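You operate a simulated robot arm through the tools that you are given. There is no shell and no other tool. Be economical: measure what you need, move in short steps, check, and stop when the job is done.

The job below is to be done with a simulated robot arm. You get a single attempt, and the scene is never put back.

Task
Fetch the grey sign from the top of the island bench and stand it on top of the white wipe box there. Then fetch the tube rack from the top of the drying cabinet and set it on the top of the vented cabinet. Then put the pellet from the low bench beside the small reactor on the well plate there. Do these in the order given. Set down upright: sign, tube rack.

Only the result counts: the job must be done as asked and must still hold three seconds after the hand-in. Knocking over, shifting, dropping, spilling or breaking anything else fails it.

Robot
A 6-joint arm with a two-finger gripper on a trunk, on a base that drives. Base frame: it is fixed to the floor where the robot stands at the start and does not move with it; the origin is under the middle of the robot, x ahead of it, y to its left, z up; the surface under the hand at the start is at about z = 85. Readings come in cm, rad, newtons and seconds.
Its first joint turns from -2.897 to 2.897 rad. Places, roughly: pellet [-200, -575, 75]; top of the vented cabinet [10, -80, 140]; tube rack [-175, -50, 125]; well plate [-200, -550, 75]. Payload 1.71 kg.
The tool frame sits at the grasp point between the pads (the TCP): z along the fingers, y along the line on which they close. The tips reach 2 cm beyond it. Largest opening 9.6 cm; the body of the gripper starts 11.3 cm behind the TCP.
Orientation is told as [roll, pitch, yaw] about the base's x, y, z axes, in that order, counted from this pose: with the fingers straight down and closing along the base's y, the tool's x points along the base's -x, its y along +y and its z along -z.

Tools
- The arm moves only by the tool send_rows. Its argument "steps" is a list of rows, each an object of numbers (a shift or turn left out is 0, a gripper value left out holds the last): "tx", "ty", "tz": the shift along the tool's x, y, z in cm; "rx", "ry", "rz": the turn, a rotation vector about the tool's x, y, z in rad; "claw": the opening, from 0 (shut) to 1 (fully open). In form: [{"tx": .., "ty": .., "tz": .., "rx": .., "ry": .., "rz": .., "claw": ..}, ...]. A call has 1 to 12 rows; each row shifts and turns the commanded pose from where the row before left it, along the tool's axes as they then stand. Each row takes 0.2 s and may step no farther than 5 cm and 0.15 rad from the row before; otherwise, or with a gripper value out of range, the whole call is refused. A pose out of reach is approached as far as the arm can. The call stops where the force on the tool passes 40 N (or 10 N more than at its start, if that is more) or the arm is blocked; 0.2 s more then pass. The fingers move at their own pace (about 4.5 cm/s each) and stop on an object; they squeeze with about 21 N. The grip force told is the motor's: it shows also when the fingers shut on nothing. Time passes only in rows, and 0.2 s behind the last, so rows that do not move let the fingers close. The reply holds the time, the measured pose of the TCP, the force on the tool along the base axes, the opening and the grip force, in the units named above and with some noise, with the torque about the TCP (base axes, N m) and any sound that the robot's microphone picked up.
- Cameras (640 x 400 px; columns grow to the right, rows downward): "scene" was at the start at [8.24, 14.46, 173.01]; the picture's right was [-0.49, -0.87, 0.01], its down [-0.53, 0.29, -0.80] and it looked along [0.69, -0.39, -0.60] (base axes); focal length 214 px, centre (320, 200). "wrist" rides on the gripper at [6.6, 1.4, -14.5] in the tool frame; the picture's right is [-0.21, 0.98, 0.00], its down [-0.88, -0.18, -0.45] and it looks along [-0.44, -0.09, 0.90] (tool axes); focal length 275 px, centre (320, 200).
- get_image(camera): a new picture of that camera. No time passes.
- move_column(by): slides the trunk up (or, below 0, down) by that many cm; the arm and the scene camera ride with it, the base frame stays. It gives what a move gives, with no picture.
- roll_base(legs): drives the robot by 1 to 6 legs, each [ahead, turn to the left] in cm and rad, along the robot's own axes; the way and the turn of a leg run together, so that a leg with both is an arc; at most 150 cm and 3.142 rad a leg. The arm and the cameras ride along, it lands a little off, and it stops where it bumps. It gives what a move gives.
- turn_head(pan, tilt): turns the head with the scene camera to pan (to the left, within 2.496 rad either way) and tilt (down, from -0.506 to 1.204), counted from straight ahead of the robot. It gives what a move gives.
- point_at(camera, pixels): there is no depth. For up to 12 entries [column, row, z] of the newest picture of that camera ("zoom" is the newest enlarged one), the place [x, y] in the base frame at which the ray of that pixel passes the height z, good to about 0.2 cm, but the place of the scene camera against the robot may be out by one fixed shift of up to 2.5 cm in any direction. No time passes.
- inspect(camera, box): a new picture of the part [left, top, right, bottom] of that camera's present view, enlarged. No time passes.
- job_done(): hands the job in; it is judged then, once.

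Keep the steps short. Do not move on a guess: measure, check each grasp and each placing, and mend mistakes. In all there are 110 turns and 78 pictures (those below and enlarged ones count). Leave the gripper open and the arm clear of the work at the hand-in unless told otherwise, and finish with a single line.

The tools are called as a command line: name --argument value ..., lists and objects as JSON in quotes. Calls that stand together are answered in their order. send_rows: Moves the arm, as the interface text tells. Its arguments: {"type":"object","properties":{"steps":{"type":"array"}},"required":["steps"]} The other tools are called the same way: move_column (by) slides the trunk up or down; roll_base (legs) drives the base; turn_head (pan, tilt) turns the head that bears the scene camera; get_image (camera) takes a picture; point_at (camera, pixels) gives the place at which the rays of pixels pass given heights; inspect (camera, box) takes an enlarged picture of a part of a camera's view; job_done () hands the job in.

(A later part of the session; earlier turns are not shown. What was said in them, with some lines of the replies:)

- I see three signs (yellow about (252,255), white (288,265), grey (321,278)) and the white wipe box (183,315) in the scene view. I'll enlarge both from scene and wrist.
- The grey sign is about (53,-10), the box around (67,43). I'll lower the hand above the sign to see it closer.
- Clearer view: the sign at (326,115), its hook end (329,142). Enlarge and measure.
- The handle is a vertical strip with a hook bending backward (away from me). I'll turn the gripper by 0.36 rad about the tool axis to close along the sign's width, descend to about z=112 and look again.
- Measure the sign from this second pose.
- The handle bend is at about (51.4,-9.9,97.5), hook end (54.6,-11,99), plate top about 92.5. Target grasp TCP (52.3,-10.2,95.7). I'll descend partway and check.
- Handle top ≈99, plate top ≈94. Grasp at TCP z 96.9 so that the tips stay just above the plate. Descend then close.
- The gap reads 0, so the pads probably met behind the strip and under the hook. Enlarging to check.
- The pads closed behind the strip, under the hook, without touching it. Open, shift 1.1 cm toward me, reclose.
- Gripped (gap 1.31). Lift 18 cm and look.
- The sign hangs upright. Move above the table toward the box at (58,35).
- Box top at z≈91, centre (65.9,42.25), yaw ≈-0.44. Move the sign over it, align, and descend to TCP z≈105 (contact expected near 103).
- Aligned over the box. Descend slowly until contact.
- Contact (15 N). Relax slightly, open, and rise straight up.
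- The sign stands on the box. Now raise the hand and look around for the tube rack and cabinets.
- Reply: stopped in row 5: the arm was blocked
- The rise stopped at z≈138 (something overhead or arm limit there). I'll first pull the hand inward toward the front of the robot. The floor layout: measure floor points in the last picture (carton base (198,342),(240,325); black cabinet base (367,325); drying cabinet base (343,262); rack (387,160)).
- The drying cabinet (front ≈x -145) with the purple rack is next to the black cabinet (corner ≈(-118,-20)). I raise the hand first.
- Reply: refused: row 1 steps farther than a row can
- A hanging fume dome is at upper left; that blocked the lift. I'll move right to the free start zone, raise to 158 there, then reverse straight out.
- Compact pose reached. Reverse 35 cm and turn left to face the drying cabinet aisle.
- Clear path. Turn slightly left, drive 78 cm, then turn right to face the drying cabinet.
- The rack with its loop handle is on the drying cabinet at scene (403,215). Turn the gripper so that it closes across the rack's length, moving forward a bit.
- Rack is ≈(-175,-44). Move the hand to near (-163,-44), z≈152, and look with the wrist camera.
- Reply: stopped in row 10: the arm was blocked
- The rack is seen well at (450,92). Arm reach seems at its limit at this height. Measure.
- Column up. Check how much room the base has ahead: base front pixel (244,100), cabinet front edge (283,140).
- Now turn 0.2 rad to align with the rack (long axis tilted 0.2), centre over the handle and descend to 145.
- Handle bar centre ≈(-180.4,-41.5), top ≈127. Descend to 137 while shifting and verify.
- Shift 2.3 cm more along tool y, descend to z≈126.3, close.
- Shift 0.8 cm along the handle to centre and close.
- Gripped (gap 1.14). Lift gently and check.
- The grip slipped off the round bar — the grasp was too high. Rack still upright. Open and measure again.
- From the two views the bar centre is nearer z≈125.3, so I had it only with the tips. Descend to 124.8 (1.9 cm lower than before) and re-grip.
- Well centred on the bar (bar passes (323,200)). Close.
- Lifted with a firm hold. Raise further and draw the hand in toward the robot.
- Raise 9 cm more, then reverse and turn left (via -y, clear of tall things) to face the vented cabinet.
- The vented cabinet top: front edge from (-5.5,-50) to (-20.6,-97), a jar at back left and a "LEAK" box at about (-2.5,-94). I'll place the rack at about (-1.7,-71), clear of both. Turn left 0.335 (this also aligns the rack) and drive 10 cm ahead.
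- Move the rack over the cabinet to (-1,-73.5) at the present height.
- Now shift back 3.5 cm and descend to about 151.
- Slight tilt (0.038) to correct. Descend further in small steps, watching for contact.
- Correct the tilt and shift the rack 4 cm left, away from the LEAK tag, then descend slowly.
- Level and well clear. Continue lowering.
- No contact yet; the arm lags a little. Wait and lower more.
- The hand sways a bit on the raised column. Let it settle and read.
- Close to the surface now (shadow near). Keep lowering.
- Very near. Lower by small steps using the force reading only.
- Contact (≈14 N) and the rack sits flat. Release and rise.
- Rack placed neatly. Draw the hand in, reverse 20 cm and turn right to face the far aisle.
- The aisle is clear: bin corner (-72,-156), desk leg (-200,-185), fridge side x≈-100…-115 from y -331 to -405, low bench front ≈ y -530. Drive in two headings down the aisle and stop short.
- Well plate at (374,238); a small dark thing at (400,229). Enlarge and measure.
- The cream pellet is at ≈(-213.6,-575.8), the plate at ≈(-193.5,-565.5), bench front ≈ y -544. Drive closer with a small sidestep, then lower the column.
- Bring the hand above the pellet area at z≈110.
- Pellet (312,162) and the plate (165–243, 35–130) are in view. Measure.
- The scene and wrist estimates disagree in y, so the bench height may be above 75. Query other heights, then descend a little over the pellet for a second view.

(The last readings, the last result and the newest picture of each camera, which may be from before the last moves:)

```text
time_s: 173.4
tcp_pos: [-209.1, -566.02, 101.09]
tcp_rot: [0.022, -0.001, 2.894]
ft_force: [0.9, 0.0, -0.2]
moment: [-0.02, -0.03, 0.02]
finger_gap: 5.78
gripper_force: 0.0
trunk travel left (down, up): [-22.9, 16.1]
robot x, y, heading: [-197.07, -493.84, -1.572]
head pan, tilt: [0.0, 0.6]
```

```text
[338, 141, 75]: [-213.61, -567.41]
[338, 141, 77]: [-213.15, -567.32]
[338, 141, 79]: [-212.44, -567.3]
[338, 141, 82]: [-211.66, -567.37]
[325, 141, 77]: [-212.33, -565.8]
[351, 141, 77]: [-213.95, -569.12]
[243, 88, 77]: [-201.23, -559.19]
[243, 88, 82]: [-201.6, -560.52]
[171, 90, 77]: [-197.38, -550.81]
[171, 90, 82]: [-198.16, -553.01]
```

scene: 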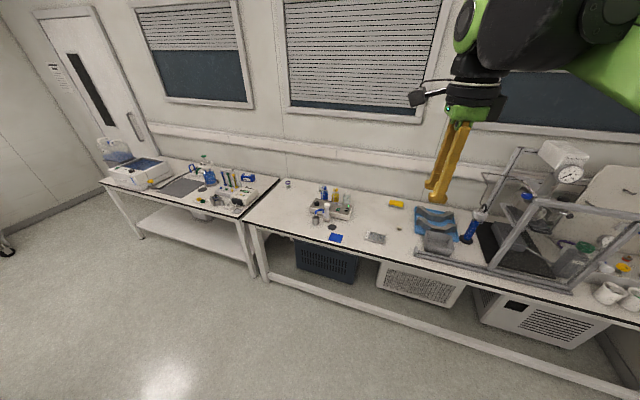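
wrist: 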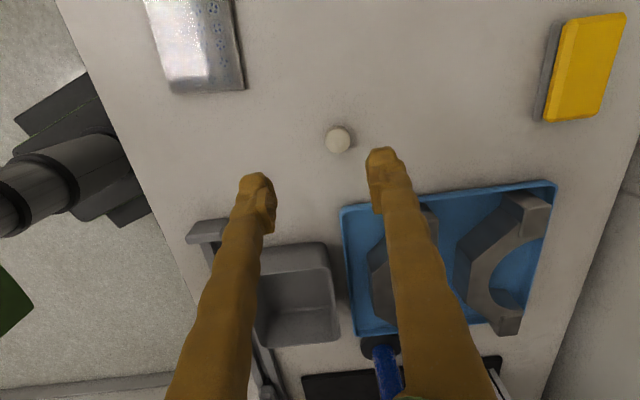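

Both views agree at about z≈80 for the pellet: (-212.2,-567.4). Centre above it and descend to z≈88 for a check.

send_rows --steps '[{"tx": -1.3, "ty": 1.05, "tz": 4}, {"tx": -1.36, "ty": 1.05, "tz": 4}, {"tz": 4}, {"tz": 1}, {}, {}, {}]'

get_image --camera "wrist"

```text
time_s: 175.0
tcp_pos: [-212.25, -567.84, 88.21]
tcp_rot: [0.021, 0.001, 2.894]
ft_force: [-0.4, -0.2, 0.7]
moment: [-0.02, -0.02, 0.0]
finger_gap: 5.73
gripper_force: 0.1
trunk travel left (down, up): [-22.9, 16.1]
robot x, y, heading: [-197.22, -493.8, -1.565]
head pan, tilt: [0.0, 0.6]
```

```text
4 pictures are left
```

wrist: 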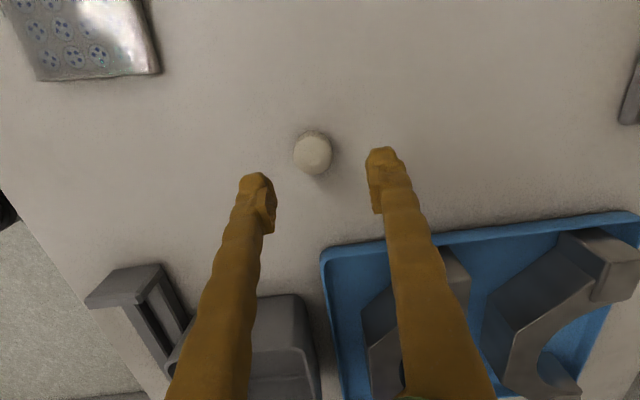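

point_at --camera "wrist" --pixels '[[313, 154, 77], [313, 154, 79], [313, 154, 81], [294, 155, 79], [332, 155, 79], [313, 133, 75], [313, 133, 78], [313, 174, 79], [313, 174, 81], [160, 72, 79], [160, 72, 81], [43, 80, 80]]'

```text
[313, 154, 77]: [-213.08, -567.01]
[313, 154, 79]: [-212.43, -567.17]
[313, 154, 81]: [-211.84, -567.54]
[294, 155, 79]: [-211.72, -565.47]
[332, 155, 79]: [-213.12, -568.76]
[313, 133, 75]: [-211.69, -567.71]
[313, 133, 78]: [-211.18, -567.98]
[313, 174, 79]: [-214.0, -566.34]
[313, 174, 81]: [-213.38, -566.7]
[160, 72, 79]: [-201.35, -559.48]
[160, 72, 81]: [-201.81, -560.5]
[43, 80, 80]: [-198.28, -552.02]
```

Pellet centre ≈(-212.2,-567.3), its mid height ≈80. Descend to ≈82, then slowly, watching for bench contact.

send_rows --steps '[{"tz": 3, "ty": -0.4}, {"tz": 2.5}, {"tz": 0.7}, {}, {}]'

send_rows --steps '[{"tz": 0.4}, {"tz": 0.4}, {}, {}]'

```text
time_s: 176.2
tcp_pos: [-212.21, -567.57, 82.08]
tcp_rot: [0.021, 0.0, 2.893]
ft_force: [-0.9, -0.2, 0.0]
moment: [-0.01, -0.01, 0.01]
finger_gap: 5.77
gripper_force: 0.2
trunk travel left (down, up): [-22.9, 16.1]
robot x, y, heading: [-197.13, -493.7, -1.575]
head pan, tilt: [0.0, 0.6]
```

```text
time_s: 176.8
tcp_pos: [-212.32, -566.26, 82.95]
tcp_rot: [0.037, 0.004, 2.892]
ft_force: [-0.6, 0.8, 0.4]
moment: [-0.1, 0.01, 0.01]
finger_gap: 5.77
gripper_force: 0.0
trunk travel left (down, up): [-22.9, 16.1]
robot x, y, heading: [-197.04, -493.69, -1.572]
head pan, tilt: [0.0, 0.6]
stopped in row 2: the force on the tool passed its limit at 49 N (the readings are from after the stop); the commanded pose is now the measured one
```

Tips touched the bench near TCP z≈81.5. Go to ≈81.9, recentre, and close.

send_rows --steps '[{"ty": 1.1, "rx": 0.015}, {"tz": 0.5}, {"tz": 0.4}, {}, {}]'

```text
time_s: 177.9
tcp_pos: [-212.52, -567.55, 81.99]
tcp_rot: [0.019, 0.004, 2.895]
ft_force: [0.0, -0.9, 4.0]
moment: [0.12, -0.01, 0.05]
finger_gap: 5.72
gripper_force: 0.1
trunk travel left (down, up): [-22.9, 16.1]
robot x, y, heading: [-196.96, -493.96, -1.571]
head pan, tilt: [0.0, 0.6]
```

Light touch (4 N). Raise a hair and close.

send_rows --steps '[{"tz": -0.2}, {"claw": 0.1}, {"claw": 0}, {"claw": 0}, {"claw": 0}, {"claw": 0}, {}]'

```text
time_s: 179.6
tcp_pos: [-212.49, -567.55, 82.06]
tcp_rot: [0.019, 0.003, 2.896]
ft_force: [-0.2, 0.5, 0.3]
moment: [0.01, 0.03, 0.0]
finger_gap: 2.6
gripper_force: 20.7
trunk travel left (down, up): [-22.9, 16.1]
robot x, y, heading: [-197.12, -493.27, -1.567]
head pan, tilt: [0.0, 0.6]
```

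Holding the pellet (gap 2.6). Lift and carry it over the plate centre (≈(-194.4,-558.8)).

send_rows --steps '[{"tz": -1}, {"tz": -3}, {"tz": -4}, {"tz": -2}, {"tx": 3.08, "ty": -2.6}, {"tx": 3.08, "ty": -2.6}, {"tx": 3.08, "ty": -2.6}, {"tx": 3.08, "ty": -2.6}, {"tx": 3.08, "ty": -2.6}, {}, {}]'

inspect --camera "scene" --box '[260, 200, 420, 320]'

```text
time_s: 181.9
tcp_pos: [-194.27, -558.16, 91.5]
tcp_rot: [0.02, 0.005, 2.894]
ft_force: [-0.1, -0.6, -1.7]
moment: [0.0, 0.04, -0.01]
finger_gap: 2.6
gripper_force: 21.2
trunk travel left (down, up): [-22.9, 16.1]
robot x, y, heading: [-197.26, -493.79, -1.567]
head pan, tilt: [0.0, 0.6]
```

```text
3.33 times, centred on (340, 260) of scene
```

zoom: 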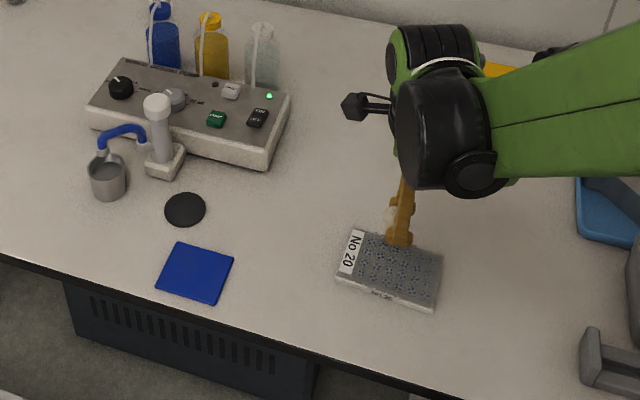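

Descend to ≈87 and check with the wrist camera.

send_rows --steps '[{"tz": 2}, {"tz": 1.8}, {}, {}]'

get_image --camera "wrist"

```text
time_s: 182.9
tcp_pos: [-194.36, -558.44, 87.9]
tcp_rot: [0.019, 0.004, 2.893]
ft_force: [0.1, 0.9, -0.1]
moment: [-0.01, 0.01, -0.01]
finger_gap: 2.6
gripper_force: 20.4
trunk travel left (down, up): [-22.9, 16.1]
robot x, y, heading: [-196.97, -492.99, -1.57]
head pan, tilt: [0.0, 0.6]
```

```text
2 pictures are left
```

wrist: 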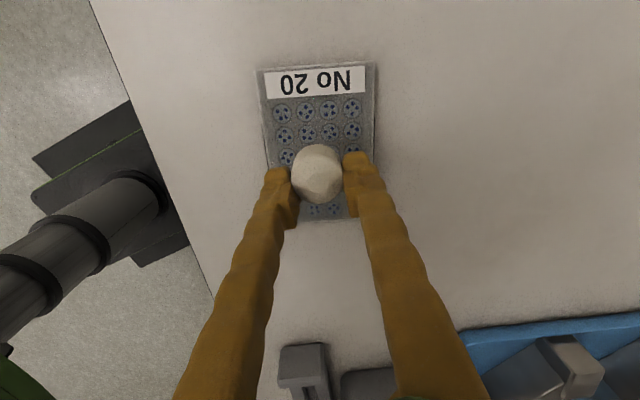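

The landing spot is at the plate's centre. Lower in small steps until contact.

send_rows --steps '[{"tz": 1.2}, {"tz": 0.8}, {"tz": 0.6}, {}, {}]'

send_rows --steps '[{"tz": 0.3}, {}, {"tz": 0.3}, {}, {}]'

```text
time_s: 184.2
tcp_pos: [-194.39, -558.62, 85.27]
tcp_rot: [0.019, 0.005, 2.895]
ft_force: [-0.7, 0.6, 0.4]
moment: [-0.01, 0.05, 0.0]
finger_gap: 2.59
gripper_force: 21.1
trunk travel left (down, up): [-22.9, 16.1]
robot x, y, heading: [-197.06, -493.79, -1.568]
head pan, tilt: [0.0, 0.6]
```

```text
time_s: 185.3
tcp_pos: [-194.45, -558.65, 84.99]
tcp_rot: [0.018, 0.004, 2.893]
ft_force: [-1.2, -0.4, 0.0]
moment: [-0.03, 0.0, -0.04]
finger_gap: 2.62
gripper_force: 21.2
trunk travel left (down, up): [-22.9, 16.1]
robot x, y, heading: [-197.29, -493.74, -1.57]
head pan, tilt: [0.0, 0.6]
```

send_rows --steps '[{"tz": 0.25}, {}, {"tz": 0.25}, {}, {}]'

```text
time_s: 186.6
tcp_pos: [-194.38, -558.65, 84.39]
tcp_rot: [0.02, 0.004, 2.894]
ft_force: [-0.5, 0.6, 0.9]
moment: [-0.05, 0.01, 0.01]
finger_gap: 2.59
gripper_force: 20.9
trunk travel left (down, up): [-22.9, 16.1]
robot x, y, heading: [-197.43, -493.4, -1.572]
head pan, tilt: [0.0, 0.6]
```

send_rows --steps '[{"tz": 0.2}, {}, {"tz": 0.2}, {}, {}]'

```text
time_s: 187.8
tcp_pos: [-194.5, -558.69, 84.03]
tcp_rot: [0.02, 0.004, 2.894]
ft_force: [-0.5, 1.1, 0.0]
moment: [0.03, 0.03, 0.0]
finger_gap: 2.59
gripper_force: 20.9
trunk travel left (down, up): [-22.9, 16.1]
robot x, y, heading: [-197.36, -493.5, -1.572]
head pan, tilt: [0.0, 0.6]
```

send_rows --steps '[{"tz": 0.2}, {}, {"tz": 0.2}, {}, {}]'

```text
time_s: 188.9
tcp_pos: [-194.31, -558.66, 83.65]
tcp_rot: [0.02, 0.004, 2.892]
ft_force: [0.3, 0.5, 0.2]
moment: [0.0, -0.05, 0.02]
finger_gap: 2.61
gripper_force: 21.2
trunk travel left (down, up): [-22.9, 16.1]
robot x, y, heading: [-196.97, -493.41, -1.57]
head pan, tilt: [0.0, 0.6]
```

send_rows --steps '[{"tz": 0.15}, {}, {"tz": 0.15}, {}, {}]'

```text
time_s: 190.2
tcp_pos: [-194.47, -558.59, 83.38]
tcp_rot: [0.022, 0.003, 2.892]
ft_force: [-2.1, -3.5, 23.3]
moment: [0.12, -0.1, 0.01]
finger_gap: 2.6
gripper_force: 21.3
trunk travel left (down, up): [-22.9, 16.1]
robot x, y, heading: [-197.32, -493.74, -1.571]
head pan, tilt: [0.0, 0.6]
```

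Contact (23 N). Relax slightly, open gently and rise.

send_rows --steps '[{"tz": -0.2}, {}, {"claw": 0.4}, {"claw": 0.5}, {"claw": 0.5}, {"claw": 0.5}, {"tz": -1}, {"tz": -3}, {"tz": -4}, {"tz": -4}, {"tz": -4}, {}]'

get_image --camera "wrist"

```text
time_s: 192.8
tcp_pos: [-194.3, -558.37, 99.51]
tcp_rot: [0.021, 0.004, 2.894]
ft_force: [-1.1, 0.4, -0.5]
moment: [-0.03, -0.01, -0.01]
finger_gap: 4.82
gripper_force: 0.0
trunk travel left (down, up): [-22.9, 16.1]
robot x, y, heading: [-196.96, -493.51, -1.57]
head pan, tilt: [0.0, 0.6]
```

```text
1 pictures are left
```

wrist: 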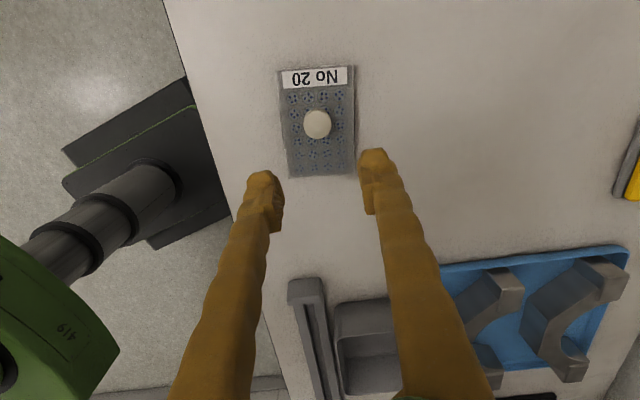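

The pellet rests at the plate's centre. Raise the hand clear with the gripper open, then hand in.

send_rows --steps '[{"tz": -4, "claw": 1}, {"tz": -4}, {"tz": -4}, {"tz": -4}, {"tz": -4}, {}, {}]'

job_done

```text
time_s: 194.3
tcp_pos: [-194.05, -557.96, 119.42]
tcp_rot: [0.02, 0.005, 2.893]
ft_force: [-0.2, 0.9, 0.1]
moment: [-0.03, 0.03, 0.02]
finger_gap: 9.6
gripper_force: 0.0
trunk travel left (down, up): [-22.9, 16.1]
robot x, y, heading: [-196.76, -493.26, -1.57]
head pan, tilt: [0.0, 0.6]
```

```text
The job is handed in.
```

The job is handed in: the sign stands on the wipe box, the tube rack stands on the vented cabinet, and the pellet lies on the well plate, each checked in a picture after release.
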